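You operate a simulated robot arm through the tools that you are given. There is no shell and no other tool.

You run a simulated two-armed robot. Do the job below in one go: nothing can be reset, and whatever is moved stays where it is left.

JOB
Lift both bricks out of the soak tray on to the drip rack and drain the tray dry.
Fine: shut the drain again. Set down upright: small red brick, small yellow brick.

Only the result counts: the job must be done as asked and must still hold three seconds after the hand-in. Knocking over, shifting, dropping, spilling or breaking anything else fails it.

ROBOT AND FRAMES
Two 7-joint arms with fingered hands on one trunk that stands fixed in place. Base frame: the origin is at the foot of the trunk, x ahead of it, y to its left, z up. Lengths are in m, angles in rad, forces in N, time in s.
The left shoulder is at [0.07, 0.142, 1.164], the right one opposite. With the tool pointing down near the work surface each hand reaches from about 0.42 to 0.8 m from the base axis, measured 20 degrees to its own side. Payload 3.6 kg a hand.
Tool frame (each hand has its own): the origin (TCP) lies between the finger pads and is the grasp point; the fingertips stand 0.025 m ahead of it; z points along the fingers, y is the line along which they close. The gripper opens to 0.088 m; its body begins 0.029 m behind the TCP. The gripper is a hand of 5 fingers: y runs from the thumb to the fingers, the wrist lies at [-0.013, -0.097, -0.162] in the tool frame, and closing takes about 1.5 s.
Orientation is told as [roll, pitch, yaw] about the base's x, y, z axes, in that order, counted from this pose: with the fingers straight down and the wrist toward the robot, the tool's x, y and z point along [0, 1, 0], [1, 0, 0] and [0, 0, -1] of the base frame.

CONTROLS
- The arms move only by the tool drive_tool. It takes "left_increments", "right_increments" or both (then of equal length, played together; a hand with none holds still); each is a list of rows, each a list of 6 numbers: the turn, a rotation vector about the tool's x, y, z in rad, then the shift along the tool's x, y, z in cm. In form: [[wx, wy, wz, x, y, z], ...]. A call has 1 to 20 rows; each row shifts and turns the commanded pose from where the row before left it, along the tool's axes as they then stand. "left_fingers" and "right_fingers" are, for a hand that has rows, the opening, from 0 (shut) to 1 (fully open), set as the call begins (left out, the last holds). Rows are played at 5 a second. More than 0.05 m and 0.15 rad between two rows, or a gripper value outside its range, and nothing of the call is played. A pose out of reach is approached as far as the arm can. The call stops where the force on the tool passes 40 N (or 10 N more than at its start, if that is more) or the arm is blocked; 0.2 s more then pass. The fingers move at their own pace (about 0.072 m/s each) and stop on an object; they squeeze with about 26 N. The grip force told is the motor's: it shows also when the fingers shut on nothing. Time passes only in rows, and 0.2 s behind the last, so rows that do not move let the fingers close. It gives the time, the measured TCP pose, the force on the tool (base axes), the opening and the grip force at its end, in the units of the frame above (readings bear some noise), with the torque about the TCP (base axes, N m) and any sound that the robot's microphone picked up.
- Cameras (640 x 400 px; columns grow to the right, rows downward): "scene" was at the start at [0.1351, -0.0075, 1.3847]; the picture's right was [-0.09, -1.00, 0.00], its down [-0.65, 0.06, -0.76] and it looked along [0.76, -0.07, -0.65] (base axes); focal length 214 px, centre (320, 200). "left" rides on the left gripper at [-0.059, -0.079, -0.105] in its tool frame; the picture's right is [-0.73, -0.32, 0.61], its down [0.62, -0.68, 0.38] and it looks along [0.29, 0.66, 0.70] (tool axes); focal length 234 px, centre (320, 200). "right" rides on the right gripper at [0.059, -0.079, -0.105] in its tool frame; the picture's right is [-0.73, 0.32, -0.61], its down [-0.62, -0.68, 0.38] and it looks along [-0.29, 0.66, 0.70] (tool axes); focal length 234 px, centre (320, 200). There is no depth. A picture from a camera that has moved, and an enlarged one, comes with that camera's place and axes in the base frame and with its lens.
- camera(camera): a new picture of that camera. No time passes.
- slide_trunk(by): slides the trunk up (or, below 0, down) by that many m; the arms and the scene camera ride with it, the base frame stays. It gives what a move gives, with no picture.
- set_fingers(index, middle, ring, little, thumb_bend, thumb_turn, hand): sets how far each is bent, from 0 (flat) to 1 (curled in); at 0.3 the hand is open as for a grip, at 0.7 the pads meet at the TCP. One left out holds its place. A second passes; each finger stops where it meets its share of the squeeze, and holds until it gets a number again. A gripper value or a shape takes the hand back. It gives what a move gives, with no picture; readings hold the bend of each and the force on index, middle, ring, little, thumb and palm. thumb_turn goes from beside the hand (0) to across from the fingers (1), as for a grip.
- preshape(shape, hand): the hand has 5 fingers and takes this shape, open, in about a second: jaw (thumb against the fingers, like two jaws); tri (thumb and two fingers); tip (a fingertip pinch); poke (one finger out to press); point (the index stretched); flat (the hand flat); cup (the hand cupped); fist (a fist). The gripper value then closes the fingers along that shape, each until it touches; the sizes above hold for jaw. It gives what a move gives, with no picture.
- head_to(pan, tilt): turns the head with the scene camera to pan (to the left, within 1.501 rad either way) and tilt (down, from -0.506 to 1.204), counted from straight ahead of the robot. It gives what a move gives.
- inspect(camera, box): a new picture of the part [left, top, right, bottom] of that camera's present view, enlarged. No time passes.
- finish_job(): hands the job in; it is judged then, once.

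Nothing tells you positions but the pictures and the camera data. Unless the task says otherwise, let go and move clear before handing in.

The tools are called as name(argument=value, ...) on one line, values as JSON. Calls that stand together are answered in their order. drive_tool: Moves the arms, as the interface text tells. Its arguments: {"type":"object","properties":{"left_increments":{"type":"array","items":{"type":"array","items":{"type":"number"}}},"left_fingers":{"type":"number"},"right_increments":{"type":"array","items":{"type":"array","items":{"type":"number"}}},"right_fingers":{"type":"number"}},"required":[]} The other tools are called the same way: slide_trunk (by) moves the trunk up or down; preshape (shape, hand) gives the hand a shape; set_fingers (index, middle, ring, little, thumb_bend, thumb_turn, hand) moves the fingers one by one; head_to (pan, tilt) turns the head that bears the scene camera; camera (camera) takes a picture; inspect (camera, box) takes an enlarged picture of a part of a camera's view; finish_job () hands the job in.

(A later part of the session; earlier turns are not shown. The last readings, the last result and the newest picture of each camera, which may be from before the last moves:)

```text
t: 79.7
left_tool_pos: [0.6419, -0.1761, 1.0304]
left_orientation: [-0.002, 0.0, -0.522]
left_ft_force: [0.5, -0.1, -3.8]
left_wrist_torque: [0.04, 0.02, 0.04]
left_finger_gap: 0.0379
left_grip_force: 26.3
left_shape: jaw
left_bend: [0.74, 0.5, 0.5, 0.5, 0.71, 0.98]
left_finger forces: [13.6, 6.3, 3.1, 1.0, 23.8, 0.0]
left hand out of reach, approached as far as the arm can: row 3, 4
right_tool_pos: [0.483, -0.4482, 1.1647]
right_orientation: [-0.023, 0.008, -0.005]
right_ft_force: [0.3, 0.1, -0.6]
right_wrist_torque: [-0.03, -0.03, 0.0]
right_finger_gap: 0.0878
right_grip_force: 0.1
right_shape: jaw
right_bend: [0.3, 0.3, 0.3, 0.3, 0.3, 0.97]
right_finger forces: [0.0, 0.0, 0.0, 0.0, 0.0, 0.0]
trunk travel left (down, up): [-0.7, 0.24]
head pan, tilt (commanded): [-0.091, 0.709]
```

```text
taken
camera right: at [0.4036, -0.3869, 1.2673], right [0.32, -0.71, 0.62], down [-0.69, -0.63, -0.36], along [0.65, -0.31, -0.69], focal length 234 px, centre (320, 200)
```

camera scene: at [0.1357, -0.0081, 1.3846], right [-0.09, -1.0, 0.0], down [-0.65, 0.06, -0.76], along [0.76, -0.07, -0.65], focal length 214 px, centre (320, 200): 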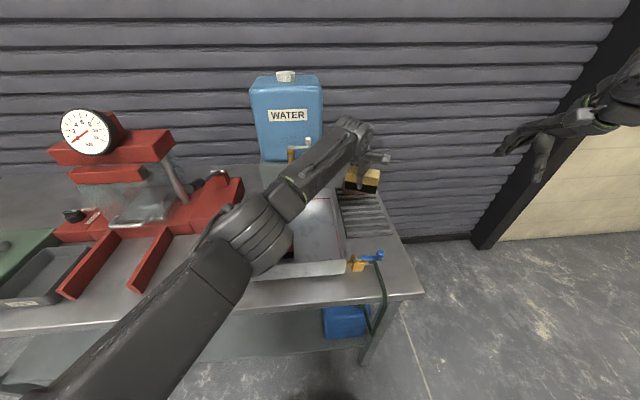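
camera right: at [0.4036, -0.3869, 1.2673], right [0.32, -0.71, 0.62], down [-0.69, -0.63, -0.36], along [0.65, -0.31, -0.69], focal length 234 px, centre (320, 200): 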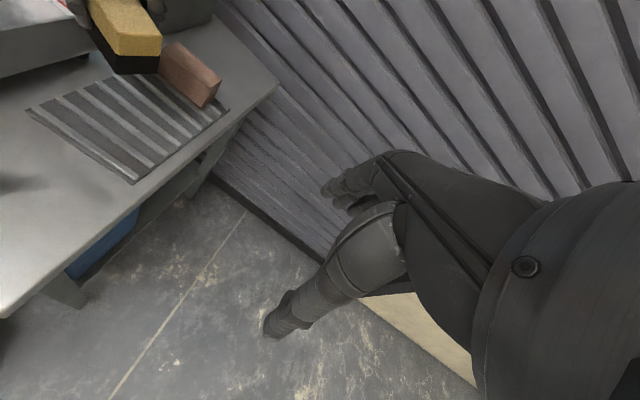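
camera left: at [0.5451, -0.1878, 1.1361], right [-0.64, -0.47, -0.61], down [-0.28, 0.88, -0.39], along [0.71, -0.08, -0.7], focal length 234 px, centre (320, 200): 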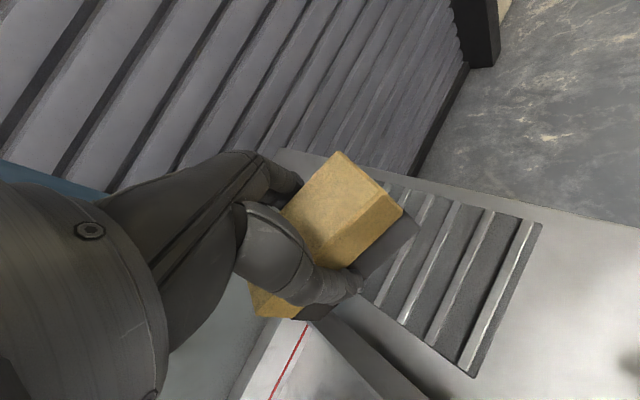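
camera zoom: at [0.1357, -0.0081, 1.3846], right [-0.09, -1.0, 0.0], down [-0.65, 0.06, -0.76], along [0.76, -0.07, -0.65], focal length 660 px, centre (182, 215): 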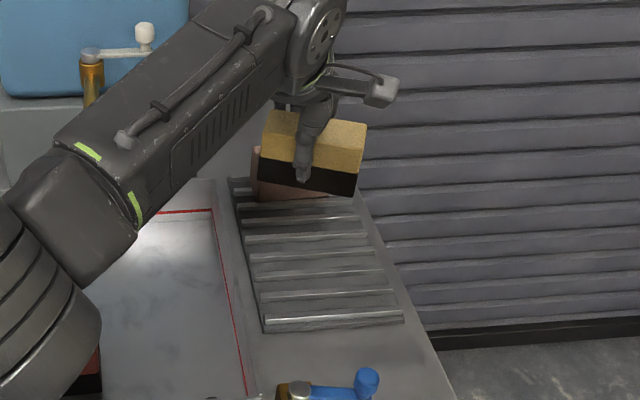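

The left arm tops out at about (0.64,-0.176), so it can't place both bricks alone. I'll set the yellow brick back in the tray, clear of the spout, and try to restore the right arm's posture by leaning its hand to the right.

drive_tool(left_increments=[[0, 0, 0, 1.46, -2.0, 0], [0, 0, 0, 1.46, -2.0, 0], [0, 0, 0, 1.46, -2.0, 0], [0, 0, 0, 1.46, -2.0, 0], [0, 0, 0, 1.46, -2.0, 0], [0, 0, 0, 1.46, -2.0, 0], [0, 0, -0.13, 0, 0, 0], [0, 0, -0.13, 0, 0, 0], [0, 0, -0.13, 0, 0, 0], [0, 0, -0.13, 0, 0, 0], [0, 0, 0, 0, 0, 0]])

camera(camera="scene")

camera(camera="left")

```text
t: 82.1
left_tool_pos: [0.5801, -0.0419, 1.0293]
left_orientation: [-0.005, 0.002, -0.002]
left_ft_force: [-0.8, -0.2, -4.1]
left_wrist_torque: [0.0, -0.01, -0.01]
left_finger_gap: 0.0376
left_grip_force: 26.5
left_shape: jaw
left_bend: [0.74, 0.5, 0.5, 0.5, 0.71, 0.98]
left_finger forces: [13.4, 6.3, 3.2, 1.1, 23.8, 0.0]
right_tool_pos: [0.4846, -0.4483, 1.1645]
right_orientation: [-0.025, 0.008, -0.005]
right_ft_force: [0.1, -0.5, 0.1]
right_wrist_torque: [0.02, -0.04, 0.03]
right_finger_gap: 0.0883
right_grip_force: 0.1
right_shape: jaw
right_bend: [0.3, 0.3, 0.3, 0.3, 0.3, 0.97]
right_finger forces: [0.1, 0.0, 0.0, 0.1, 0.0, 0.0]
trunk travel left (down, up): [-0.7, 0.24]
head pan, tilt (commanded): [-0.091, 0.709]
```

```text
taken
camera scene: at [0.136, -0.0071, 1.3846], right [-0.09, -1.0, 0.0], down [-0.65, 0.06, -0.76], along [0.76, -0.07, -0.65], focal length 214 px, centre (320, 200)
```

scene: 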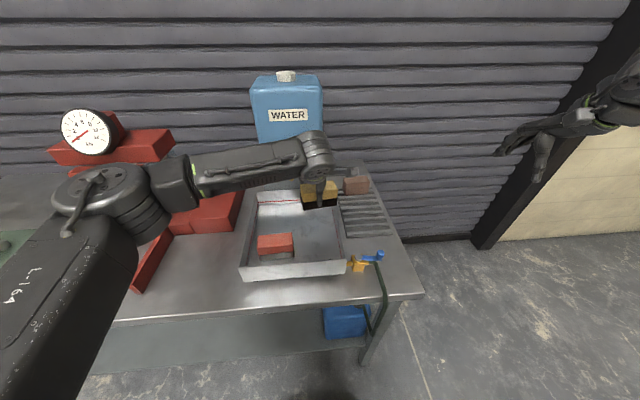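

```text
taken
camera left: at [0.5023, -0.099, 1.1363], right [-0.32, -0.73, -0.6], down [-0.68, 0.62, -0.38], along [0.66, 0.29, -0.7], focal length 234 px, centre (320, 200)
```

left: 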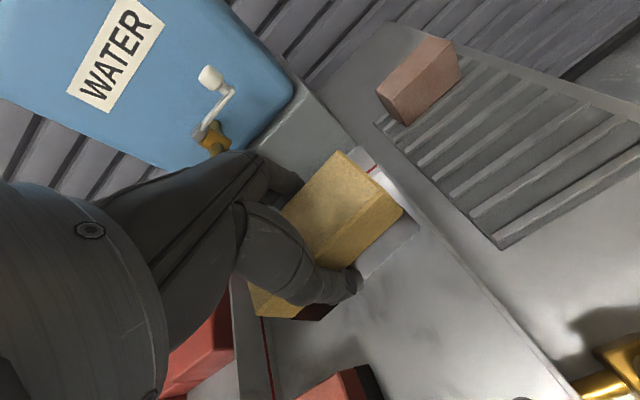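

drive_tool(left_increments=[[0, 0, 0, 0.55, 0.1, 1.4], [0, 0, 0, 0.55, 0.1, 1.4], [0, 0, 0, 0.55, 0.1, 1.4], [0, 0, 0, 0.55, 0.1, 1.4], [0, 0, 0, 0, 0, 1.4], [0, 0, 0, 0, 0, 1.4], [0, 0, 0, 0, 0, 1.0], [0, 0, 0, 0, 0, 0.8], [0, 0, 0, 0, 0, 0.6], [0, 0, 0, 0, 0, 0]])

```text
t: 84.3
left_tool_pos: [0.5853, -0.0186, 0.9205]
left_orientation: [-0.004, -0.001, -0.002]
left_ft_force: [1.5, -0.1, -4.0]
left_wrist_torque: [0.01, -0.01, 0.03]
left_finger_gap: 0.0379
left_grip_force: 26.0
left_shape: jaw
left_bend: [0.74, 0.5, 0.5, 0.5, 0.71, 0.98]
left_finger forces: [13.5, 6.3, 3.1, 1.1, 23.7, 0.1]
right_tool_pos: [0.4832, -0.4484, 1.1651]
right_orientation: [-0.021, 0.006, -0.005]
right_ft_force: [0.5, -0.5, 1.2]
right_wrist_torque: [-0.02, -0.02, 0.0]
right_finger_gap: 0.0878
right_grip_force: 0.1
right_shape: jaw
right_bend: [0.3, 0.3, 0.3, 0.3, 0.3, 0.97]
right_finger forces: [0.1, 0.0, 0.1, 0.0, 0.0, 0.0]
trunk travel left (down, up): [-0.7, 0.24]
head pan, tilt (commanded): [-0.091, 0.709]
```

drive_tool(left_increments=[[0, 0, 0, 0, 0, 0.15], [0, 0, 0, 0, 0, 0.15], [0, 0, 0, 0, 0, 0]])

```text
t: 85.1
left_tool_pos: [0.5858, -0.0189, 0.9188]
left_orientation: [-0.004, -0.001, -0.001]
left_ft_force: [0.1, -0.4, 1.3]
left_wrist_torque: [-0.03, 0.03, -0.03]
left_finger_gap: 0.0381
left_grip_force: 25.9
left_shape: jaw
left_bend: [0.74, 0.5, 0.5, 0.5, 0.71, 0.98]
left_finger forces: [13.6, 6.5, 3.4, 1.4, 24.2, 0.0]
right_tool_pos: [0.4826, -0.448, 1.1661]
right_orientation: [-0.023, 0.009, -0.004]
right_ft_force: [-0.1, -0.1, -0.2]
right_wrist_torque: [0.04, -0.01, 0.02]
right_finger_gap: 0.0877
right_grip_force: 0.0
right_shape: jaw
right_bend: [0.3, 0.3, 0.3, 0.3, 0.3, 0.97]
right_finger forces: [0.0, 0.1, 0.0, 0.0, 0.1, 0.1]
trunk travel left (down, up): [-0.7, 0.24]
head pan, tilt (commanded): [-0.091, 0.709]
```

The brick is down on the tray floor. I'll release it, lift straight up, and take the left arm back to its clear spot on the left.

drive_tool(left_increments=[[0, 0, 0, 0, 0, 0], [0, 0, 0, 0, 0, 0], [0, 0, 0, 0, 0, 0], [0, 0, 0, 0, 0, 0], [0, 0, 0, 0, 0, 0], [0, 0, 0, 0, 0, 0], [0, 0, 0, 0, 0, -1.5], [0, 0, 0, 0, 0, -2], [0, 0, 0, 0, 0, -2], [0, 0, 0, 0, 0, -2], [0, 0, 0, 0, -0.5, -2], [0, 0, 0, 0, -0.5, -2.5], [0, 0, 0, 0, -0.5, -3], [0, 0, 0, 0, -0.5, -3], [0, 0, 0, 0, -0.5, -3], [0, 0, 0, 0, 0, 0]], left_fingers=1)

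drive_tool(left_increments=[[0, 0, 0, 2.4, 0, -2.2], [0, 0, 0, 2.4, 0, -2.2], [0, 0, 0, 2.4, 0, -2.2], [0, 0, 0, 2.4, 0, -2.2], [0, 0, 0, 2.4, 0, -2.2], [0, 0, 0, 2.4, 0, -2.2], [0, 0, 0, 2.4, 0, -2.2], [0, 0, 0, 2.4, 0, -2.2], [0, 0, 0, 0, 0, 0]])

camera(camera="scene")

inspect(camera="scene", box=[235, 170, 395, 290])

```text
t: 88.5
left_tool_pos: [0.5598, -0.0181, 1.1295]
left_orientation: [-0.004, 0.001, -0.001]
left_ft_force: [0.1, 0.0, 0.0]
left_wrist_torque: [0.02, 0.01, -0.03]
left_finger_gap: 0.0874
left_grip_force: 0.0
left_shape: jaw
left_bend: [0.3, 0.3, 0.3, 0.3, 0.3, 0.98]
left_finger forces: [0.1, 0.0, 0.0, 0.0, 0.0, 0.0]
right_tool_pos: [0.483, -0.4478, 1.1645]
right_orientation: [-0.021, 0.005, -0.005]
right_ft_force: [-0.2, 0.0, -0.6]
right_wrist_torque: [-0.03, -0.01, -0.01]
right_finger_gap: 0.0881
right_grip_force: 0.0
right_shape: jaw
right_bend: [0.3, 0.3, 0.3, 0.3, 0.3, 0.97]
right_finger forces: [0.1, 0.0, 0.0, 0.0, 0.0, 0.0]
trunk travel left (down, up): [-0.7, 0.24]
head pan, tilt (commanded): [-0.091, 0.709]
```

```text
t: 90.5
left_tool_pos: [0.5605, 0.174, 1.3034]
left_orientation: [-0.002, 0.0, 0.001]
left_ft_force: [0.1, -0.1, -0.3]
left_wrist_torque: [0.02, -0.04, -0.01]
left_finger_gap: 0.0874
left_grip_force: 0.0
left_shape: jaw
left_bend: [0.3, 0.3, 0.3, 0.3, 0.3, 0.98]
left_finger forces: [0.1, 0.0, 0.0, 0.1, 0.0, 0.0]
right_tool_pos: [0.4819, -0.4475, 1.165]
right_orientation: [-0.024, 0.008, -0.004]
right_ft_force: [0.0, -0.3, -0.1]
right_wrist_torque: [-0.01, 0.02, 0.02]
right_finger_gap: 0.0878
right_grip_force: 0.1
right_shape: jaw
right_bend: [0.3, 0.3, 0.3, 0.3, 0.3, 0.97]
right_finger forces: [0.0, 0.0, 0.0, 0.0, 0.1, 0.0]
trunk travel left (down, up): [-0.7, 0.24]
head pan, tilt (commanded): [-0.091, 0.709]
```

```text
taken
camera scene: at [0.1355, -0.0078, 1.3846], right [-0.09, -1.0, 0.0], down [-0.65, 0.06, -0.76], along [0.76, -0.07, -0.65], focal length 214 px, centre (320, 200)
```

scene: 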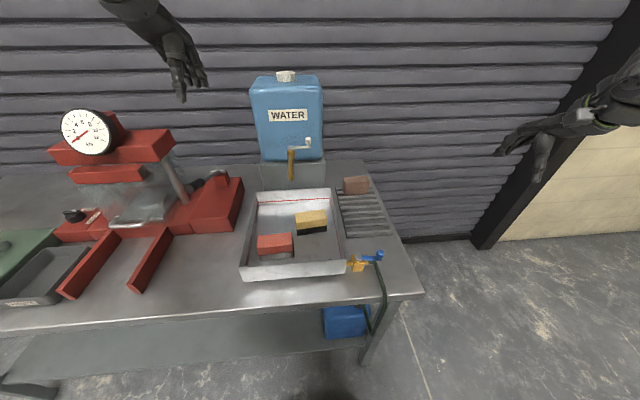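

```text
3.33 times, centred on (315, 230) of scene
camera zoom: at [0.1355, -0.0078, 1.3846], right [-0.09, -1.0, 0.0], down [-0.65, 0.06, -0.76], along [0.76, -0.07, -0.65], focal length 715 px, centre (337, 100)
```

zoom: 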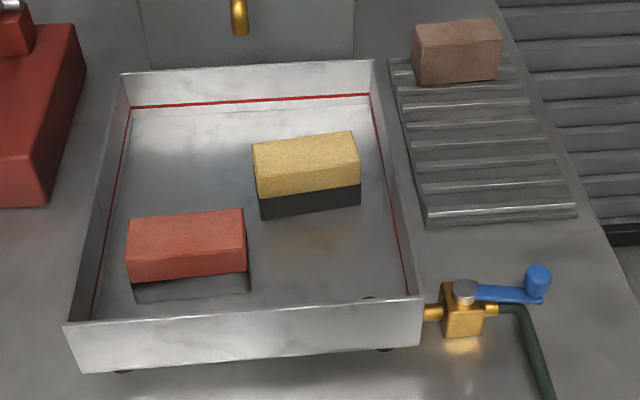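

The yellow brick stands upright in the tray. Now I'll test the right arm: lean the hand to the right (roll) and then move toward +y, watching for the reach warning.

drive_tool(right_increments=[[0, 0.12, 0, 0, 0, 0], [0, 0.12, 0, 0, 0, 0], [0, 0.12, 0, 0, 0, 0], [0, 0.12, 0, 0, 0, 0], [0, 0, 0, 0, 0, 0]])

camera(camera="scene")

```text
t: 91.7
left_tool_pos: [0.5595, 0.1741, 1.3028]
left_orientation: [-0.004, 0.001, -0.002]
left_ft_force: [0.1, 0.0, 0.6]
left_wrist_torque: [-0.03, 0.02, 0.0]
left_finger_gap: 0.0877
left_grip_force: 0.2
left_shape: jaw
left_bend: [0.3, 0.3, 0.3, 0.3, 0.3, 0.98]
left_finger forces: [0.0, 0.0, 0.0, 0.1, 0.0, 0.1]
right_tool_pos: [0.4831, -0.4482, 1.1634]
right_orientation: [0.459, 0.007, -0.005]
right_ft_force: [0.3, 0.0, -0.2]
right_wrist_torque: [0.03, 0.03, 0.06]
right_finger_gap: 0.0875
right_grip_force: 0.0
right_shape: jaw
right_bend: [0.3, 0.3, 0.3, 0.3, 0.3, 0.97]
right_finger forces: [0.0, 0.0, 0.0, 0.0, 0.0, 0.0]
trunk travel left (down, up): [-0.7, 0.24]
head pan, tilt (commanded): [-0.091, 0.709]
```

```text
taken
camera scene: at [0.1351, -0.007, 1.3847], right [-0.09, -1.0, 0.0], down [-0.65, 0.06, -0.76], along [0.76, -0.07, -0.65], focal length 214 px, centre (320, 200)
```

scene: 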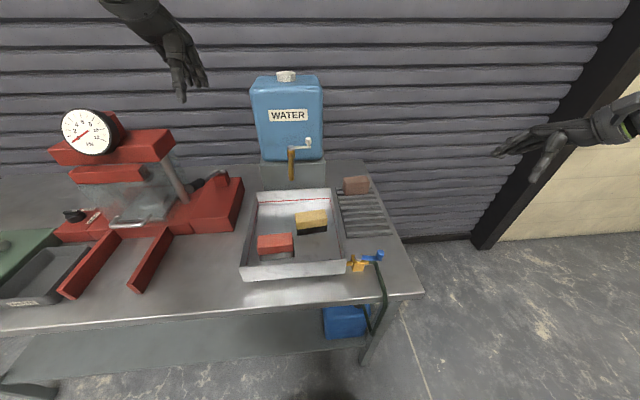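

drive_tool(right_increments=[[0, 0, 0, 1.79, 0.7, 0.89], [0, 0, 0, 1.79, 0.7, 0.89], [0, 0, 0, 1.79, 0.7, 0.89], [0, 0, 0, 1.79, 0.7, 0.89], [0, 0, 0, 1.79, 0.7, 0.89], [0, 0, 0, 1.79, 0.7, 0.89], [0, 0, 0, 1.79, 0.7, 0.89], [0, 0, 0, 1.79, 0.7, 0.89], [0, 0, 0, 0, 0, 0]])

camera(camera="scene")

```text
t: 93.7
left_tool_pos: [0.5591, 0.1746, 1.3036]
left_orientation: [-0.001, 0.0, -0.002]
left_ft_force: [0.5, -1.0, 0.9]
left_wrist_torque: [0.03, -0.01, -0.01]
left_finger_gap: 0.0877
left_grip_force: 0.1
left_shape: jaw
left_bend: [0.3, 0.3, 0.3, 0.3, 0.3, 0.98]
left_finger forces: [0.1, 0.1, 0.0, 0.1, 0.0, 0.0]
right_tool_pos: [0.5396, -0.2898, 1.1639]
right_orientation: [0.457, 0.006, -0.006]
right_ft_force: [-1.3, -0.4, -0.3]
right_wrist_torque: [0.02, 0.03, 0.0]
right_finger_gap: 0.0877
right_grip_force: 0.1
right_shape: jaw
right_bend: [0.3, 0.3, 0.3, 0.3, 0.3, 0.97]
right_finger forces: [0.0, 0.1, 0.1, 0.0, 0.0, 0.1]
trunk travel left (down, up): [-0.7, 0.24]
head pan, tilt (commanded): [-0.091, 0.709]
```

```text
taken
camera scene: at [0.1349, -0.0078, 1.3847], right [-0.09, -1.0, 0.0], down [-0.65, 0.06, -0.76], along [0.76, -0.07, -0.65], focal length 214 px, centre (320, 200)
```

scene: 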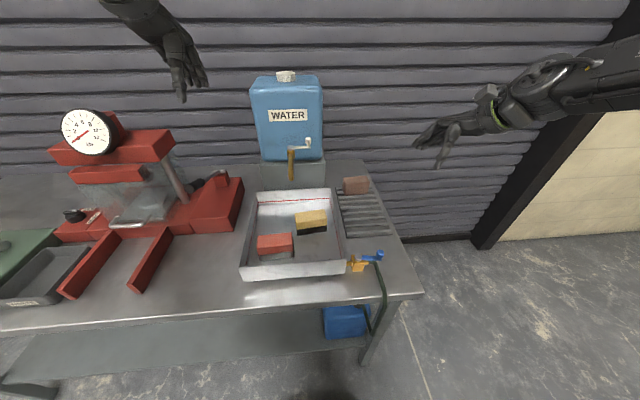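

With the lean the right arm moves freely to y=-0.29. I'll carry on toward a point above the yellow brick.

drive_tool(right_increments=[[0, 0, 0, 1.55, 0.36, 1.2], [0, 0, 0, 1.55, 0.36, 1.2], [0, 0, 0, 1.55, 0.36, 1.2], [0, 0, 0, 1.55, 0.36, 1.2], [0, 0, 0, 1.55, 0.36, 1.2], [0, 0, 0, 1.55, 0.36, 1.2], [0, 0, 0, 1.55, 0.36, 1.2], [0, 0, 0, 1.55, 0.36, 1.2], [0, 0, 0, 1.55, 0.36, 1.2], [0, 0, 0, 0, 0, 0]])

camera(camera="scene")

camera(camera="right")

```text
t: 95.9
left_tool_pos: [0.5587, 0.1751, 1.3051]
left_orientation: [-0.004, 0.0, -0.001]
left_ft_force: [-0.1, 0.7, -0.4]
left_wrist_torque: [-0.01, -0.04, 0.01]
left_finger_gap: 0.0877
left_grip_force: 0.0
left_shape: jaw
left_bend: [0.3, 0.3, 0.3, 0.3, 0.3, 0.98]
left_finger forces: [0.0, 0.0, 0.1, 0.0, 0.0, 0.0]
right_tool_pos: [0.5478, -0.2228, 1.0719]
right_orientation: [0.463, 0.002, -0.001]
right_ft_force: [-0.5, 0.5, 0.5]
right_wrist_torque: [-0.03, -0.03, 0.02]
right_finger_gap: 0.0878
right_grip_force: 0.0
right_shape: jaw
right_bend: [0.3, 0.3, 0.3, 0.3, 0.3, 0.97]
right_finger forces: [0.0, 0.0, 0.1, 0.0, 0.0, 0.0]
right hand out of reach, approached as far as the arm can: row 2, 3, 4, 5, 6, 7, 8, 9
trunk travel left (down, up): [-0.7, 0.24]
head pan, tilt (commanded): [-0.091, 0.709]
```

```text
taken
camera scene: at [0.1349, -0.0074, 1.3847], right [-0.09, -1.0, 0.0], down [-0.65, 0.06, -0.76], along [0.76, -0.07, -0.65], focal length 214 px, centre (320, 200)
```

scene: 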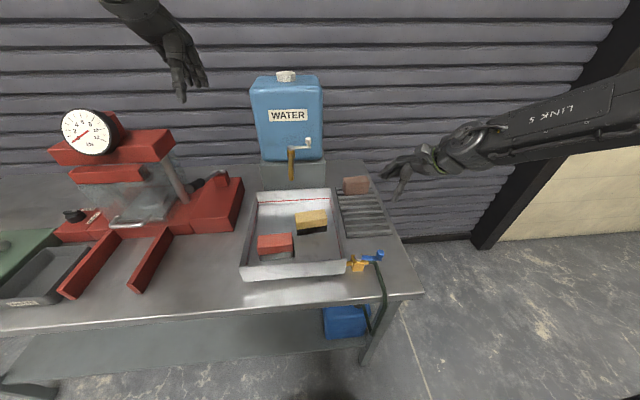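

```text
taken
camera right: at [0.4682, -0.2174, 1.1911], right [0.32, -0.92, 0.22], down [-0.68, -0.39, -0.62], along [0.66, 0.05, -0.75], focal length 234 px, centre (320, 200)
```

right: 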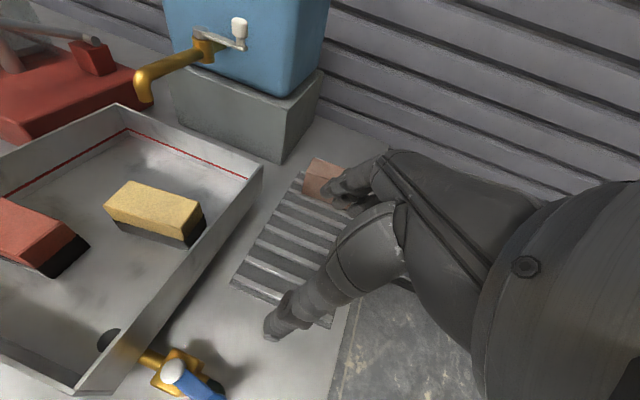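

The lean gains some reach but still limits near y=-0.22. My estimate is that the right elbow has drifted about 30° too high, so I'll turn the wrist outward past +60° to its opposite limit and let the elbow drift back down. This is all at a safe height.

drive_tool(right_increments=[[0, 0, 0, -1.5, -0.6, -1.8], [0, 0, 0, -1.5, -0.6, -1.8], [0, 0, 0, -1.5, -0.6, -1.8], [0, 0, 0, -1.5, -0.6, -1.8], [0, 0, 0, -1.0, -0.6, -1.0], [0.058, 0, -0.116, 0, 0, 0], [0.058, 0, -0.116, 0, 0, 0], [0.058, 0, -0.116, 0, 0, 0], [0.058, 0, -0.116, 0, 0, 0], [0.058, 0, -0.116, 0, 0, 0], [0.058, 0, -0.116, 0, 0, 0], [0.058, 0, -0.116, 0, 0, 0], [0.058, 0, -0.116, 0, 0, 0], [0, -0.116, 0, 0, 0, 0], [0, -0.116, 0, 0, 0, 0], [0, -0.116, 0, 0, 0, 0], [0, -0.116, 0, 0, 0, 0], [0, 0, 0, 0, 0, 0]])

camera(camera="scene")

```text
t: 99.7
left_tool_pos: [0.5597, 0.1738, 1.3041]
left_orientation: [-0.004, -0.001, -0.003]
left_ft_force: [0.1, 0.7, 0.8]
left_wrist_torque: [-0.03, 0.0, 0.04]
left_finger_gap: 0.0878
left_grip_force: 0.0
left_shape: jaw
left_bend: [0.3, 0.3, 0.3, 0.3, 0.3, 0.98]
left_finger forces: [0.0, 0.0, 0.1, 0.0, 0.0, 0.1]
right_tool_pos: [0.5145, -0.3262, 1.1181]
right_orientation: [-0.001, 0.008, 1.032]
right_ft_force: [0.8, 0.5, 0.0]
right_wrist_torque: [-0.01, 0.03, 0.01]
right_finger_gap: 0.0878
right_grip_force: 0.2
right_shape: jaw
right_bend: [0.3, 0.3, 0.3, 0.3, 0.3, 0.97]
right_finger forces: [0.0, 0.1, 0.1, 0.0, 0.0, 0.1]
right hand out of reach, approached as far as the arm can: row 13
trunk travel left (down, up): [-0.7, 0.24]
head pan, tilt (commanded): [-0.091, 0.709]
```

```text
taken
camera scene: at [0.1357, -0.0075, 1.3846], right [-0.09, -1.0, 0.0], down [-0.65, 0.06, -0.76], along [0.76, -0.07, -0.65], focal length 214 px, centre (320, 200)
```

scene: 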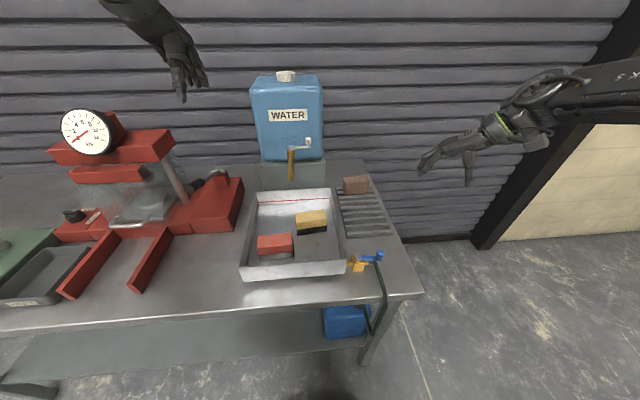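

At yaw 60° with the lean the opposite limit did show up. I'll push the lean further there on purpose to move the elbow the other way, then compare.

drive_tool(right_increments=[[0, 0.12, 0, 0, 0, 0], [0, 0.12, 0, 0, 0, 0], [0, 0.12, 0, 0, 0, 0], [0, 0.12, 0, 0, 0, 0], [0, 0.12, 0, 0, 0, 0], [0, 0.12, 0, 0, 0, 0], [0, 0.12, 0, 0, 0, 0], [0, 0, 0, 0, 0, 0]])

camera(camera="scene")

```text
t: 101.5
left_tool_pos: [0.5594, 0.1751, 1.3044]
left_orientation: [-0.004, 0.0, -0.004]
left_ft_force: [-0.6, -0.7, 0.8]
left_wrist_torque: [0.0, -0.03, 0.03]
left_finger_gap: 0.0876
left_grip_force: 0.0
left_shape: jaw
left_bend: [0.3, 0.3, 0.3, 0.3, 0.3, 0.98]
left_finger forces: [0.0, 0.0, 0.0, 0.0, 0.1, 0.0]
right_tool_pos: [0.4664, -0.2474, 1.0691]
right_orientation: [0.843, 0.008, 1.033]
right_ft_force: [-1.7, 0.3, -0.4]
right_wrist_torque: [-0.02, 0.0, 0.02]
right_finger_gap: 0.0878
right_grip_force: 0.2
right_shape: jaw
right_bend: [0.3, 0.3, 0.3, 0.3, 0.3, 0.97]
right_finger forces: [0.1, 0.0, 0.0, 0.0, 0.1, 0.0]
right hand out of reach, approached as far as the arm can: row 4, 5, 6, 7
trunk travel left (down, up): [-0.7, 0.24]
head pan, tilt (commanded): [-0.091, 0.709]
```

```text
taken
camera scene: at [0.1351, -0.0069, 1.3847], right [-0.09, -1.0, 0.0], down [-0.65, 0.06, -0.76], along [0.76, -0.07, -0.65], focal length 214 px, centre (320, 200)
```

scene: 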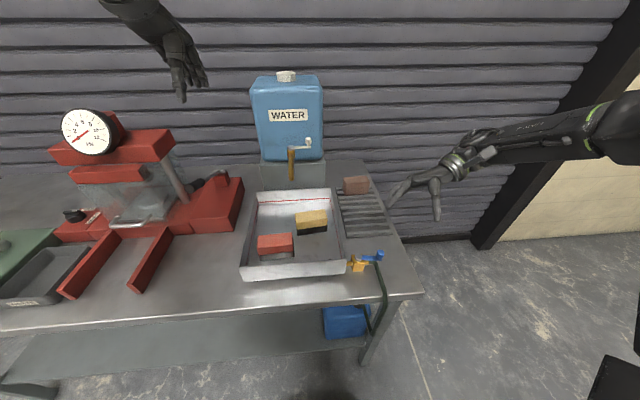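

drive_tool(right_increments=[[0, -0.12, 0, 0, 0, 0], [0, -0.12, 0, 0, 0, 0], [0, -0.12, 0, 0, 0, 0], [0, -0.12, 0, 0, 0, 0], [0, -0.12, 0, 0, 0, 0], [0, -0.12, 0, 0, 0, 0], [0, -0.12, 0, 0, 0, 0], [0, 0, 0, 0, 0, 0]])

camera(camera="scene")

```text
t: 103.3
left_tool_pos: [0.5602, 0.1742, 1.3024]
left_orientation: [-0.004, -0.001, -0.002]
left_ft_force: [0.2, 0.0, 0.0]
left_wrist_torque: [0.02, -0.04, -0.01]
left_finger_gap: 0.0874
left_grip_force: 0.0
left_shape: jaw
left_bend: [0.3, 0.3, 0.3, 0.3, 0.3, 0.98]
left_finger forces: [0.1, 0.0, 0.0, 0.0, 0.0, 0.1]
right_tool_pos: [0.4667, -0.2478, 1.068]
right_orientation: [-0.001, 0.009, 1.031]
right_ft_force: [-0.8, 0.1, -0.2]
right_wrist_torque: [-0.02, 0.02, 0.03]
right_finger_gap: 0.0878
right_grip_force: 0.0
right_shape: jaw
right_bend: [0.3, 0.3, 0.3, 0.3, 0.3, 0.97]
right_finger forces: [0.1, 0.0, 0.0, 0.0, 0.1, 0.0]
trunk travel left (down, up): [-0.7, 0.24]
head pan, tilt (commanded): [-0.091, 0.709]
```

```text
taken
camera scene: at [0.1355, -0.0076, 1.3846], right [-0.09, -1.0, 0.0], down [-0.65, 0.06, -0.76], along [0.76, -0.07, -0.65], focal length 214 px, centre (320, 200)
```

scene: 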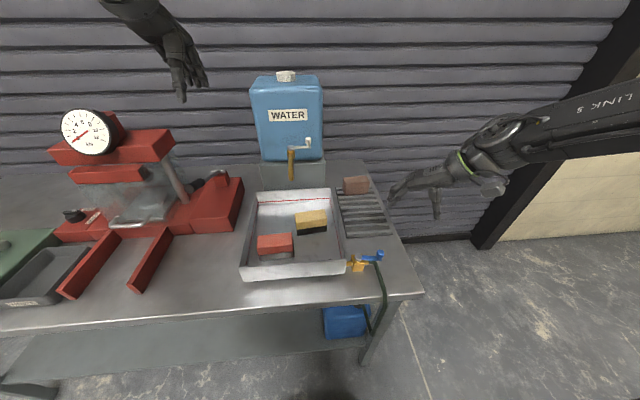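

The elbow didn't change usefully. A neater way is teamwork: the right arm is comfortable at yaw +60…+90, so the left can turn each brick to lie along x in the tray, and the right can then grip it at yaw +90 and carry it to the rack. I'll test the right hand at yaw 90 above the tray.

drive_tool(right_increments=[[0, 0, -0.135, 0, 0, 0], [0, 0, -0.135, 0, 0, 0], [0, 0, -0.135, 0, 0, 0], [0, 0, -0.135, 0, 0, 0], [0, 0, 0, 0, 0, 0], [0, 0, 0, 0, 2, 0], [0, 0, 0, 0, 2, 0], [0, 0, 0, -0.8, 2, 0], [0, 0, 0, -0.8, 2, 0], [0, 0, 0, -0.8, 2, 0], [0, 0, 0, -0.8, 2, 0], [0, 0, 0, -0.8, 2, 0], [0, 0, 0, -0.8, 2, 0], [0, 0, 0, -0.8, 2, 0], [0, 0, 0, 0, 0, 0]])

camera(camera="scene")

camera(camera="right")

```text
t: 106.5
left_tool_pos: [0.5585, 0.1743, 1.3038]
left_orientation: [-0.004, 0.0, -0.002]
left_ft_force: [-0.1, -0.1, 0.2]
left_wrist_torque: [0.02, -0.01, 0.02]
left_finger_gap: 0.0878
left_grip_force: 0.0
left_shape: jaw
left_bend: [0.3, 0.3, 0.3, 0.3, 0.3, 0.98]
left_finger forces: [0.0, 0.0, 0.0, 0.1, 0.0, 0.1]
right_tool_pos: [0.5222, -0.0694, 1.0673]
right_orientation: [0.006, 0.006, 1.572]
right_ft_force: [0.0, -0.2, -0.3]
right_wrist_torque: [0.01, -0.01, -0.01]
right_finger_gap: 0.0879
right_grip_force: 0.0
right_shape: jaw
right_bend: [0.3, 0.3, 0.3, 0.3, 0.3, 0.97]
right_finger forces: [0.1, 0.0, 0.0, 0.0, 0.0, 0.0]
trunk travel left (down, up): [-0.7, 0.24]
head pan, tilt (commanded): [-0.091, 0.709]
```

```text
taken
camera scene: at [0.1346, -0.0076, 1.3847], right [-0.09, -1.0, 0.0], down [-0.65, 0.06, -0.76], along [0.76, -0.07, -0.65], focal length 214 px, centre (320, 200)
```

scene: 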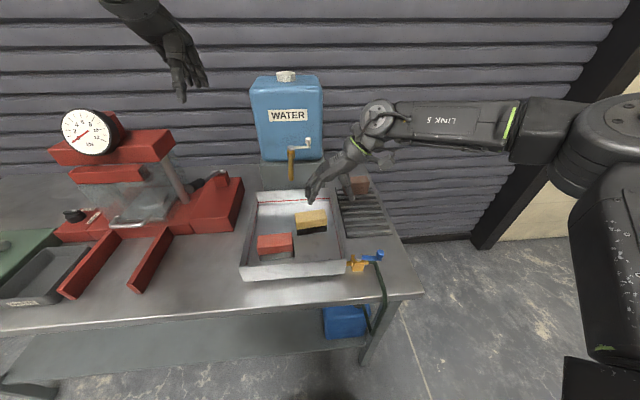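

```text
taken
camera right: at [0.4623, -0.1476, 1.1713], right [0.73, 0.33, 0.6], down [0.62, -0.68, -0.38], along [0.29, 0.65, -0.7], focal length 234 px, centre (320, 200)
```

right: 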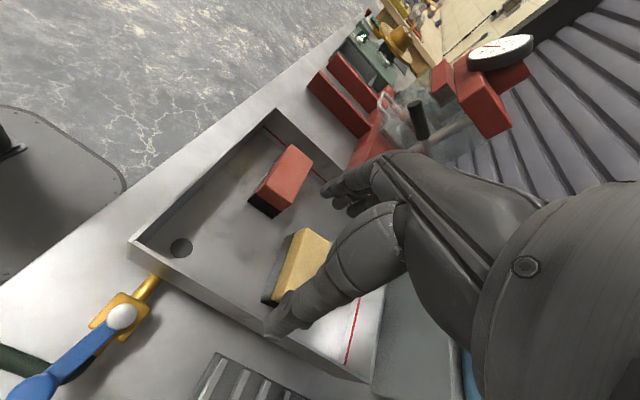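

Yaw 90 over the tray works without any warning. I'll also test, empty-handed, how far back on the rack the right hand can reach at yaw 45.

drive_tool(right_increments=[[0, 0, 0, -0.8, -2.2, 0], [0, 0, 0, -0.8, -2.2, 0], [0, 0, 0, -0.8, -2.2, 0], [0, 0, 0, -0.8, -2.2, 0], [0, 0, 0, -0.8, -2.2, 0], [0, 0, 0, -0.8, -2.2, 0], [0, 0, 0.13, 0, 0, 0], [0, 0, 0.13, 0, 0, 0], [0, 0, 0.13, 0, 0, 0], [0, 0, 0.13, 0, 0, 0], [0, 0, 0.13, 0, 0, 0], [0, 0, 0.13, 0, 0, 0], [0, 0, 0, -1.4, 1.4, 0], [0, 0, 0, -1.4, 1.4, 0], [0, 0, 0, -1.4, 1.4, 0], [0, 0, 0, -1.4, 1.4, 0], [0, 0, 0, -1.4, 1.4, 0], [0, 0, 0, -1.4, 1.4, 0], [0, 0, 0, 0, 0, 0]])

camera(camera="scene")

```text
t: 110.5
left_tool_pos: [0.5593, 0.1752, 1.3028]
left_orientation: [-0.004, 0.0, 0.0]
left_ft_force: [-0.8, -0.6, -0.2]
left_wrist_torque: [0.01, 0.02, -0.01]
left_finger_gap: 0.0876
left_grip_force: 0.1
left_shape: jaw
left_bend: [0.3, 0.3, 0.3, 0.3, 0.3, 0.98]
left_finger forces: [0.0, 0.1, 0.0, 0.1, 0.2, 0.1]
right_tool_pos: [0.663, -0.2029, 1.0674]
right_orientation: [0.001, 0.006, 0.791]
right_ft_force: [-0.3, 0.8, 0.2]
right_wrist_torque: [0.0, 0.05, -0.02]
right_finger_gap: 0.0879
right_grip_force: 0.2
right_shape: jaw
right_bend: [0.3, 0.3, 0.3, 0.3, 0.3, 0.97]
right_finger forces: [0.0, 0.0, 0.1, 0.0, 0.0, 0.0]
right hand out of reach, approached as far as the arm can: row 17, 18
trunk travel left (down, up): [-0.7, 0.24]
head pan, tilt (commanded): [-0.091, 0.709]
```

```text
taken
camera scene: at [0.1356, -0.0074, 1.3846], right [-0.09, -1.0, 0.0], down [-0.65, 0.06, -0.76], along [0.76, -0.07, -0.65], focal length 214 px, centre (320, 200)
```

scene: 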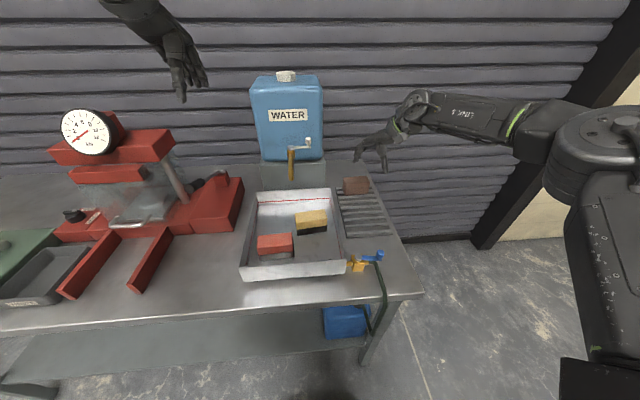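

At yaw 45 the right hand reaches (0.663,-0.203), which is enough. My layout is yellow near (0.66,-0.18) and red near (0.60,-0.23), both at 45°. I'll move the right arm out and bring the left back down on the yellow brick by the path it left on.

drive_tool(right_increments=[[0, 0, 0, 0.4, -2.4, 0], [0, 0, 0, 0.4, -2.4, 0], [0, 0, 0, 0.4, -2.4, 0], [0, 0, 0, 0.4, -2.4, 0], [0, 0, 0, 0.4, -2.4, 0], [0, 0, 0, 0, -2.4, -0.5], [0, 0, 0, 0, -2.4, -0.5], [0, 0, 0, 0, -2.4, -0.5], [0, 0, 0, 0, -2.4, -0.5], [0, 0, 0, 0, 0, 0]])

drive_tool(left_increments=[[0, 0, 0, -2.4, 0, 2.2], [0, 0, 0, -2.4, 0, 2.2], [0, 0, 0, -2.4, 0, 2.2], [0, 0, 0, -2.4, 0, 2.2], [0, 0, 0, -2.4, 0, 2.2], [0, 0, 0, -2.4, 0, 2.2], [0, 0, 0, -2.4, 0, 2.2], [0, 0, 0, -2.5, 0.1, 2.0], [0, 0, 0, 0, 0.5, 2.5], [0, 0, 0, 0, 0.5, 2.5], [0, 0, 0, 0, 0.5, 2.5], [0, 0, 0, 0, 0.5, 2], [0, 0, 0, 0, 0.5, 1], [0, 0, 0, 0, 0, 0]], left_fingers=1)

camera(camera="scene")

camera(camera="left")

```text
t: 112.7
left_tool_pos: [0.5591, 0.1747, 1.3034]
left_orientation: [-0.003, 0.0, -0.002]
left_ft_force: [-0.3, 0.2, -0.2]
left_wrist_torque: [0.02, 0.02, 0.01]
left_finger_gap: 0.0877
left_grip_force: 0.1
left_shape: jaw
left_bend: [0.3, 0.3, 0.3, 0.3, 0.3, 0.98]
left_finger forces: [0.1, 0.0, 0.1, 0.0, 0.1, 0.0]
right_tool_pos: [0.4966, -0.3431, 1.0887]
right_orientation: [-0.002, 0.01, 0.792]
right_ft_force: [-1.4, -0.4, 0.4]
right_wrist_torque: [0.02, 0.01, -0.02]
right_finger_gap: 0.0879
right_grip_force: 0.1
right_shape: jaw
right_bend: [0.3, 0.3, 0.3, 0.3, 0.3, 0.97]
right_finger forces: [0.1, 0.1, 0.1, 0.0, 0.0, 0.1]
trunk travel left (down, up): [-0.7, 0.24]
head pan, tilt (commanded): [-0.091, 0.709]
```

```text
t: 115.7
left_tool_pos: [0.5866, -0.0207, 1.0253]
left_orientation: [-0.003, 0.001, -0.002]
left_ft_force: [-0.7, 0.1, 0.3]
left_wrist_torque: [-0.02, -0.04, 0.01]
left_finger_gap: 0.0877
left_grip_force: 0.0
left_shape: jaw
left_bend: [0.3, 0.3, 0.3, 0.3, 0.3, 0.98]
left_finger forces: [0.0, 0.0, 0.1, 0.0, 0.0, 0.0]
right_tool_pos: [0.4952, -0.343, 1.0892]
right_orientation: [-0.001, 0.007, 0.793]
right_ft_force: [-0.3, -0.2, 0.7]
right_wrist_torque: [-0.01, -0.03, -0.01]
right_finger_gap: 0.0879
right_grip_force: 0.0
right_shape: jaw
right_bend: [0.3, 0.3, 0.3, 0.3, 0.3, 0.97]
right_finger forces: [0.0, 0.0, 0.1, 0.1, 0.0, 0.1]
trunk travel left (down, up): [-0.7, 0.24]
head pan, tilt (commanded): [-0.091, 0.709]
```

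```text
taken
camera scene: at [0.1349, -0.0075, 1.3847], right [-0.09, -1.0, 0.0], down [-0.65, 0.06, -0.76], along [0.76, -0.07, -0.65], focal length 214 px, centre (320, 200)
```

scene: 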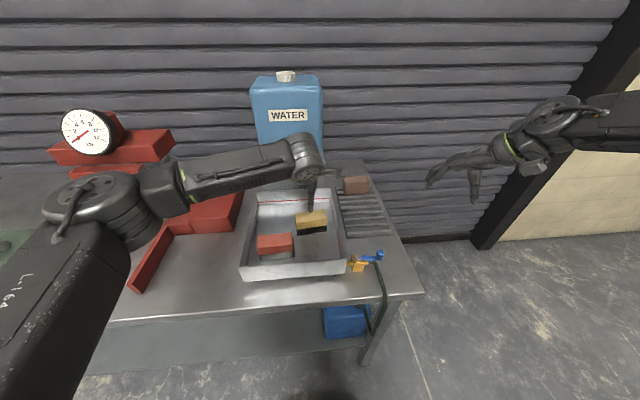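

```text
taken
camera left: at [0.5078, -0.0786, 1.1311], right [-0.32, -0.73, -0.61], down [-0.68, 0.62, -0.39], along [0.66, 0.29, -0.7], focal length 234 px, centre (320, 200)
```

left: 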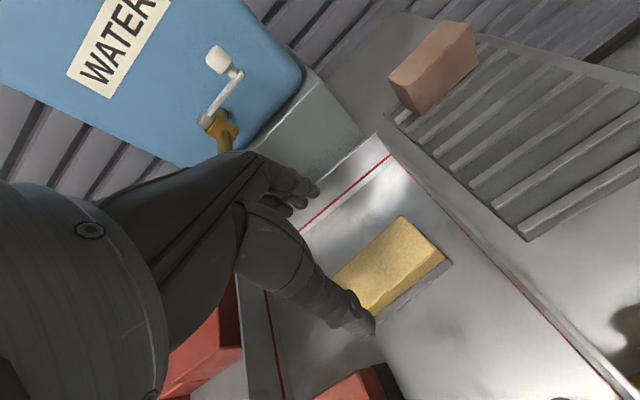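

drive_tool(left_increments=[[0, 0, 0, 0, 0, 1.8], [0, 0, 0, 0, 0, 1.8], [0, 0, 0, 0, 0, 1.8], [0, 0, 0, 0, 0, 1.8], [0, 0, 0, 0, 0, 1.7], [0, 0, 0, 0, 0, 1.7], [0, 0, 0, 0, 0, 0]])

drive_tool(left_increments=[[0, 0, 0, 0, 0, 0], [0, 0, 0, 0, 0, 0], [0, 0, 0, 0, 0, 0], [0, 0, 0, 0, 0, 0], [0, 0, 0, 0, 0, 0], [0, 0, 0, 0, 0, 0], [0, 0, 0, 0, 0, 0], [0, 0, 0, 0, 0, 0], [0, 0, 0, 0, 0, -0.5], [0, 0, 0, 0, 0, -0.5], [0, 0, 0, 0, 0, -0.5], [0, 0, 0, 0, 0, -0.5], [0, 0, 0, 0, 0, 0]], left_fingers=0)

inspect(camera="scene", box=[240, 170, 380, 270])

```text
t: 117.3
left_tool_pos: [0.5864, -0.0212, 0.9192]
left_orientation: [-0.003, 0.001, -0.001]
left_ft_force: [0.3, -1.1, -0.1]
left_wrist_torque: [0.0, 0.01, 0.01]
left_finger_gap: 0.0876
left_grip_force: 0.2
left_shape: jaw
left_bend: [0.3, 0.3, 0.3, 0.3, 0.3, 0.98]
left_finger forces: [0.1, 0.0, 0.0, 0.1, 0.0, 0.1]
right_tool_pos: [0.4956, -0.3433, 1.0893]
right_orientation: [0.0, 0.008, 0.791]
right_ft_force: [-0.3, -0.6, -0.3]
right_wrist_torque: [-0.01, 0.0, 0.02]
right_finger_gap: 0.0877
right_grip_force: 0.0
right_shape: jaw
right_bend: [0.3, 0.3, 0.3, 0.3, 0.3, 0.97]
right_finger forces: [0.1, 0.1, 0.0, 0.0, 0.0, 0.1]
trunk travel left (down, up): [-0.7, 0.24]
head pan, tilt (commanded): [-0.091, 0.709]
```

```text
t: 120.1
left_tool_pos: [0.5858, -0.0201, 0.939]
left_orientation: [-0.004, 0.0, -0.001]
left_ft_force: [-0.2, 0.0, -3.7]
left_wrist_torque: [0.01, -0.02, 0.02]
left_finger_gap: 0.0384
left_grip_force: 25.7
left_shape: jaw
left_bend: [0.74, 0.48, 0.48, 0.48, 0.72, 1.0]
left_finger forces: [13.2, 6.5, 3.0, 0.8, 23.7, 0.1]
right_tool_pos: [0.4971, -0.3435, 1.089]
right_orientation: [0.002, 0.008, 0.79]
right_ft_force: [0.1, 0.2, -0.2]
right_wrist_torque: [0.03, -0.03, 0.03]
right_finger_gap: 0.0882
right_grip_force: 0.1
right_shape: jaw
right_bend: [0.3, 0.3, 0.3, 0.3, 0.3, 0.97]
right_finger forces: [0.0, 0.0, 0.1, 0.0, 0.0, 0.0]
trunk travel left (down, up): [-0.7, 0.24]
head pan, tilt (commanded): [-0.091, 0.709]
```

```text
4.00 times, centred on (310, 220) of scene
camera zoom: at [0.1358, -0.0076, 1.3846], right [-0.09, -1.0, 0.0], down [-0.65, 0.06, -0.76], along [0.76, -0.07, -0.65], focal length 858 px, centre (360, 120)
```

zoom: 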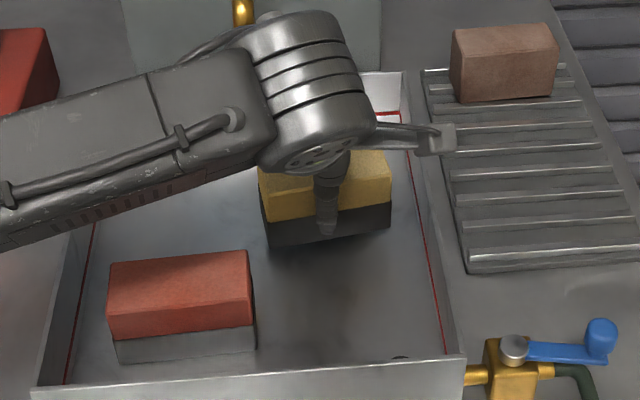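

The grip is balanced again. I'll lift, turn the left hand to about yaw -97° above the tray, and check the result.

drive_tool(left_increments=[[0, 0, 0, -0.5, -1.0, -1.5], [0, 0, 0, -0.5, -1.0, -1.5], [0, 0, 0, 0, 0, -2], [0, 0, 0, 0, 0, -2], [0, 0, 0, 0, 0, -2], [0, 0, 0, 0, 0, 0]])

drive_tool(left_increments=[[0, 0, 0.1, 0, 0, 0], [0, 0, 0.13, 0, 0, 0], [0, 0, 0.13, 0, 0, 0], [0, 0, 0.13, 0, 0, 0], [0, 0, 0.13, 0, 0, 0], [0, 0, 0.13, 0, 0, 0], [0, 0, 0.13, 0, 0, 0], [0, 0, 0.13, 0, 0, 0], [0, 0, 0.13, 0, 0, 0], [0, 0, 0.13, 0, 0, 0], [0, 0, 0.13, 0, 0, 0], [0, 0, 0.13, 0, 0, 0], [0, 0, 0.13, 0, 0, 0], [0, 0, 0, 0, 0, 0]])

camera(camera="scene")

camera(camera="left")

```text
t: 121.5
left_tool_pos: [0.5665, -0.0307, 1.0285]
left_orientation: [-0.003, 0.001, -0.002]
left_ft_force: [0.6, -0.3, -4.4]
left_wrist_torque: [0.0, 0.01, -0.01]
left_finger_gap: 0.0383
left_grip_force: 26.3
left_shape: jaw
left_bend: [0.74, 0.48, 0.48, 0.48, 0.72, 0.99]
left_finger forces: [13.3, 6.6, 3.0, 0.8, 23.7, 0.1]
right_tool_pos: [0.4953, -0.3436, 1.089]
right_orientation: [0.0, 0.008, 0.791]
right_ft_force: [0.4, 0.1, -0.1]
right_wrist_torque: [0.0, -0.01, 0.04]
right_finger_gap: 0.088
right_grip_force: 0.0
right_shape: jaw
right_bend: [0.3, 0.3, 0.3, 0.3, 0.3, 0.97]
right_finger forces: [0.1, 0.1, 0.0, 0.1, 0.0, 0.0]
trunk travel left (down, up): [-0.7, 0.24]
head pan, tilt (commanded): [-0.091, 0.709]
```

```text
t: 124.5
left_tool_pos: [0.5659, -0.0295, 1.0296]
left_orientation: [0.0, -0.005, -1.666]
left_ft_force: [0.6, 0.2, -4.0]
left_wrist_torque: [0.01, -0.04, 0.0]
left_finger_gap: 0.0383
left_grip_force: 25.8
left_shape: jaw
left_bend: [0.74, 0.48, 0.48, 0.49, 0.72, 0.99]
left_finger forces: [13.4, 6.6, 3.0, 0.7, 23.8, 0.0]
right_tool_pos: [0.4961, -0.3435, 1.0882]
right_orientation: [-0.001, 0.01, 0.791]
right_ft_force: [0.1, 0.0, -0.1]
right_wrist_torque: [0.0, 0.0, 0.03]
right_finger_gap: 0.0881
right_grip_force: 0.0
right_shape: jaw
right_bend: [0.3, 0.3, 0.3, 0.3, 0.3, 0.97]
right_finger forces: [0.0, 0.0, 0.0, 0.0, 0.0, 0.0]
trunk travel left (down, up): [-0.7, 0.24]
head pan, tilt (commanded): [-0.091, 0.709]
```

```text
taken
camera scene: at [0.1358, -0.0075, 1.3846], right [-0.09, -1.0, 0.0], down [-0.65, 0.06, -0.76], along [0.76, -0.07, -0.65], focal length 214 px, centre (320, 200)
```

scene: 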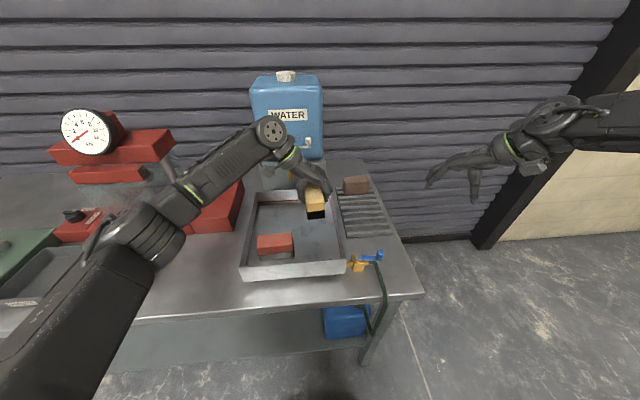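

```text
taken
camera left: at [0.5148, 0.0548, 1.1357], right [-0.69, 0.39, -0.61], down [0.68, 0.62, -0.39], along [0.23, -0.68, -0.69], focal length 234 px, centre (320, 200)
```

left: 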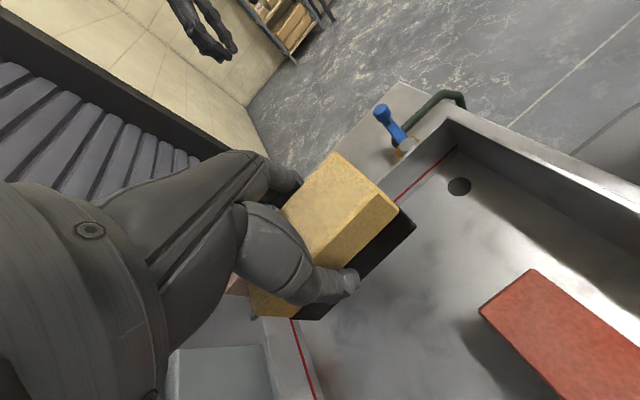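

The left hand turned without trouble and the brick now lies along x. I'll set it down in the tray centred near (0.575,-0.005).

drive_tool(left_increments=[[0, 0, 0, 0.22, -0.86, 1.5], [0, 0, 0, 0.22, -0.86, 1.5], [0, 0, 0, 0.22, -0.86, 1.5], [0, 0, 0, 0, 0, 1.5], [0, 0, 0, 0, 0, 1.5], [0, 0, 0, 0, 0, 1.3], [0, 0, 0, 0, 0, 1.0], [0, 0, 0, 0, 0, 0.8], [0, 0, 0, 0, 0, 0]])

camera(camera="scene")

camera(camera="left")

```text
t: 126.5
left_tool_pos: [0.5742, -0.0037, 0.9234]
left_orientation: [0.001, -0.003, -1.664]
left_ft_force: [-0.5, -0.8, -4.1]
left_wrist_torque: [0.01, 0.02, 0.0]
left_finger_gap: 0.0385
left_grip_force: 25.6
left_shape: jaw
left_bend: [0.74, 0.48, 0.48, 0.49, 0.72, 0.99]
left_finger forces: [13.4, 6.6, 3.0, 0.7, 23.7, 0.0]
right_tool_pos: [0.4972, -0.343, 1.0889]
right_orientation: [-0.001, 0.009, 0.79]
right_ft_force: [-0.5, -0.5, 0.4]
right_wrist_torque: [-0.01, -0.02, 0.02]
right_finger_gap: 0.0878
right_grip_force: 0.0
right_shape: jaw
right_bend: [0.3, 0.3, 0.3, 0.3, 0.3, 0.97]
right_finger forces: [0.0, 0.0, 0.0, 0.0, 0.0, 0.0]
trunk travel left (down, up): [-0.7, 0.24]
head pan, tilt (commanded): [-0.091, 0.709]
```

```text
taken
camera scene: at [0.1357, -0.0075, 1.3846], right [-0.09, -1.0, 0.0], down [-0.65, 0.06, -0.76], along [0.76, -0.07, -0.65], focal length 214 px, centre (320, 200)
```

scene: 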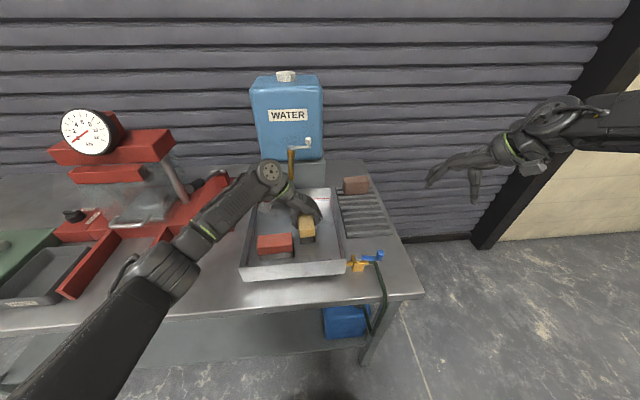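

```text
taken
camera left: at [0.5242, 0.0795, 1.0289], right [-0.69, 0.39, -0.61], down [0.68, 0.62, -0.39], along [0.23, -0.68, -0.69], focal length 234 px, centre (320, 200)
```

left: 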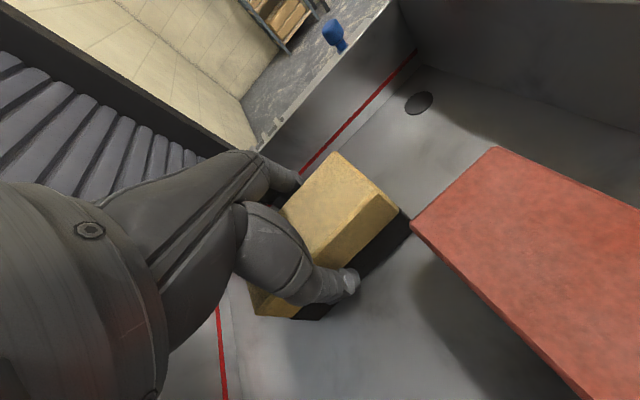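

drive_tool(left_increments=[[0, 0, 0, 0.4, 0, 0], [0, 0, 0, 0.4, 0, 0], [0, 0, 0, 0, 0, 0.25], [0, 0, 0, 0, 0, 0.2], [0, 0, 0, 0, 0, 0]])

inspect(camera="scene", box=[240, 180, 360, 280])

```text
t: 127.7
left_tool_pos: [0.5839, -0.0063, 0.9178]
left_orientation: [0.003, -0.003, -1.663]
left_ft_force: [2.3, -0.3, 2.4]
left_wrist_torque: [0.03, -0.04, 0.01]
left_finger_gap: 0.0383
left_grip_force: 26.1
left_shape: jaw
left_bend: [0.74, 0.48, 0.48, 0.49, 0.72, 0.99]
left_finger forces: [13.6, 6.7, 3.3, 0.9, 24.2, 0.0]
right_tool_pos: [0.4948, -0.3443, 1.0897]
right_orientation: [0.0, 0.008, 0.79]
right_ft_force: [0.1, -0.3, 0.5]
right_wrist_torque: [0.01, 0.0, 0.0]
right_finger_gap: 0.0879
right_grip_force: 0.2
right_shape: jaw
right_bend: [0.3, 0.3, 0.3, 0.3, 0.3, 0.97]
right_finger forces: [0.0, 0.1, 0.1, 0.0, 0.0, 0.0]
trunk travel left (down, up): [-0.7, 0.24]
head pan, tilt (commanded): [-0.091, 0.709]
```

```text
4.00 times, centred on (300, 230) of scene
camera zoom: at [0.1353, -0.0075, 1.3848], right [-0.09, -1.0, 0.0], down [-0.65, 0.06, -0.76], along [0.76, -0.07, -0.65], focal length 858 px, centre (400, 80)
```

zoom: 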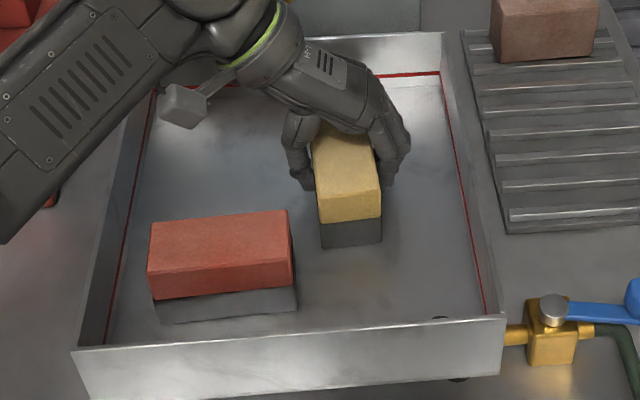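

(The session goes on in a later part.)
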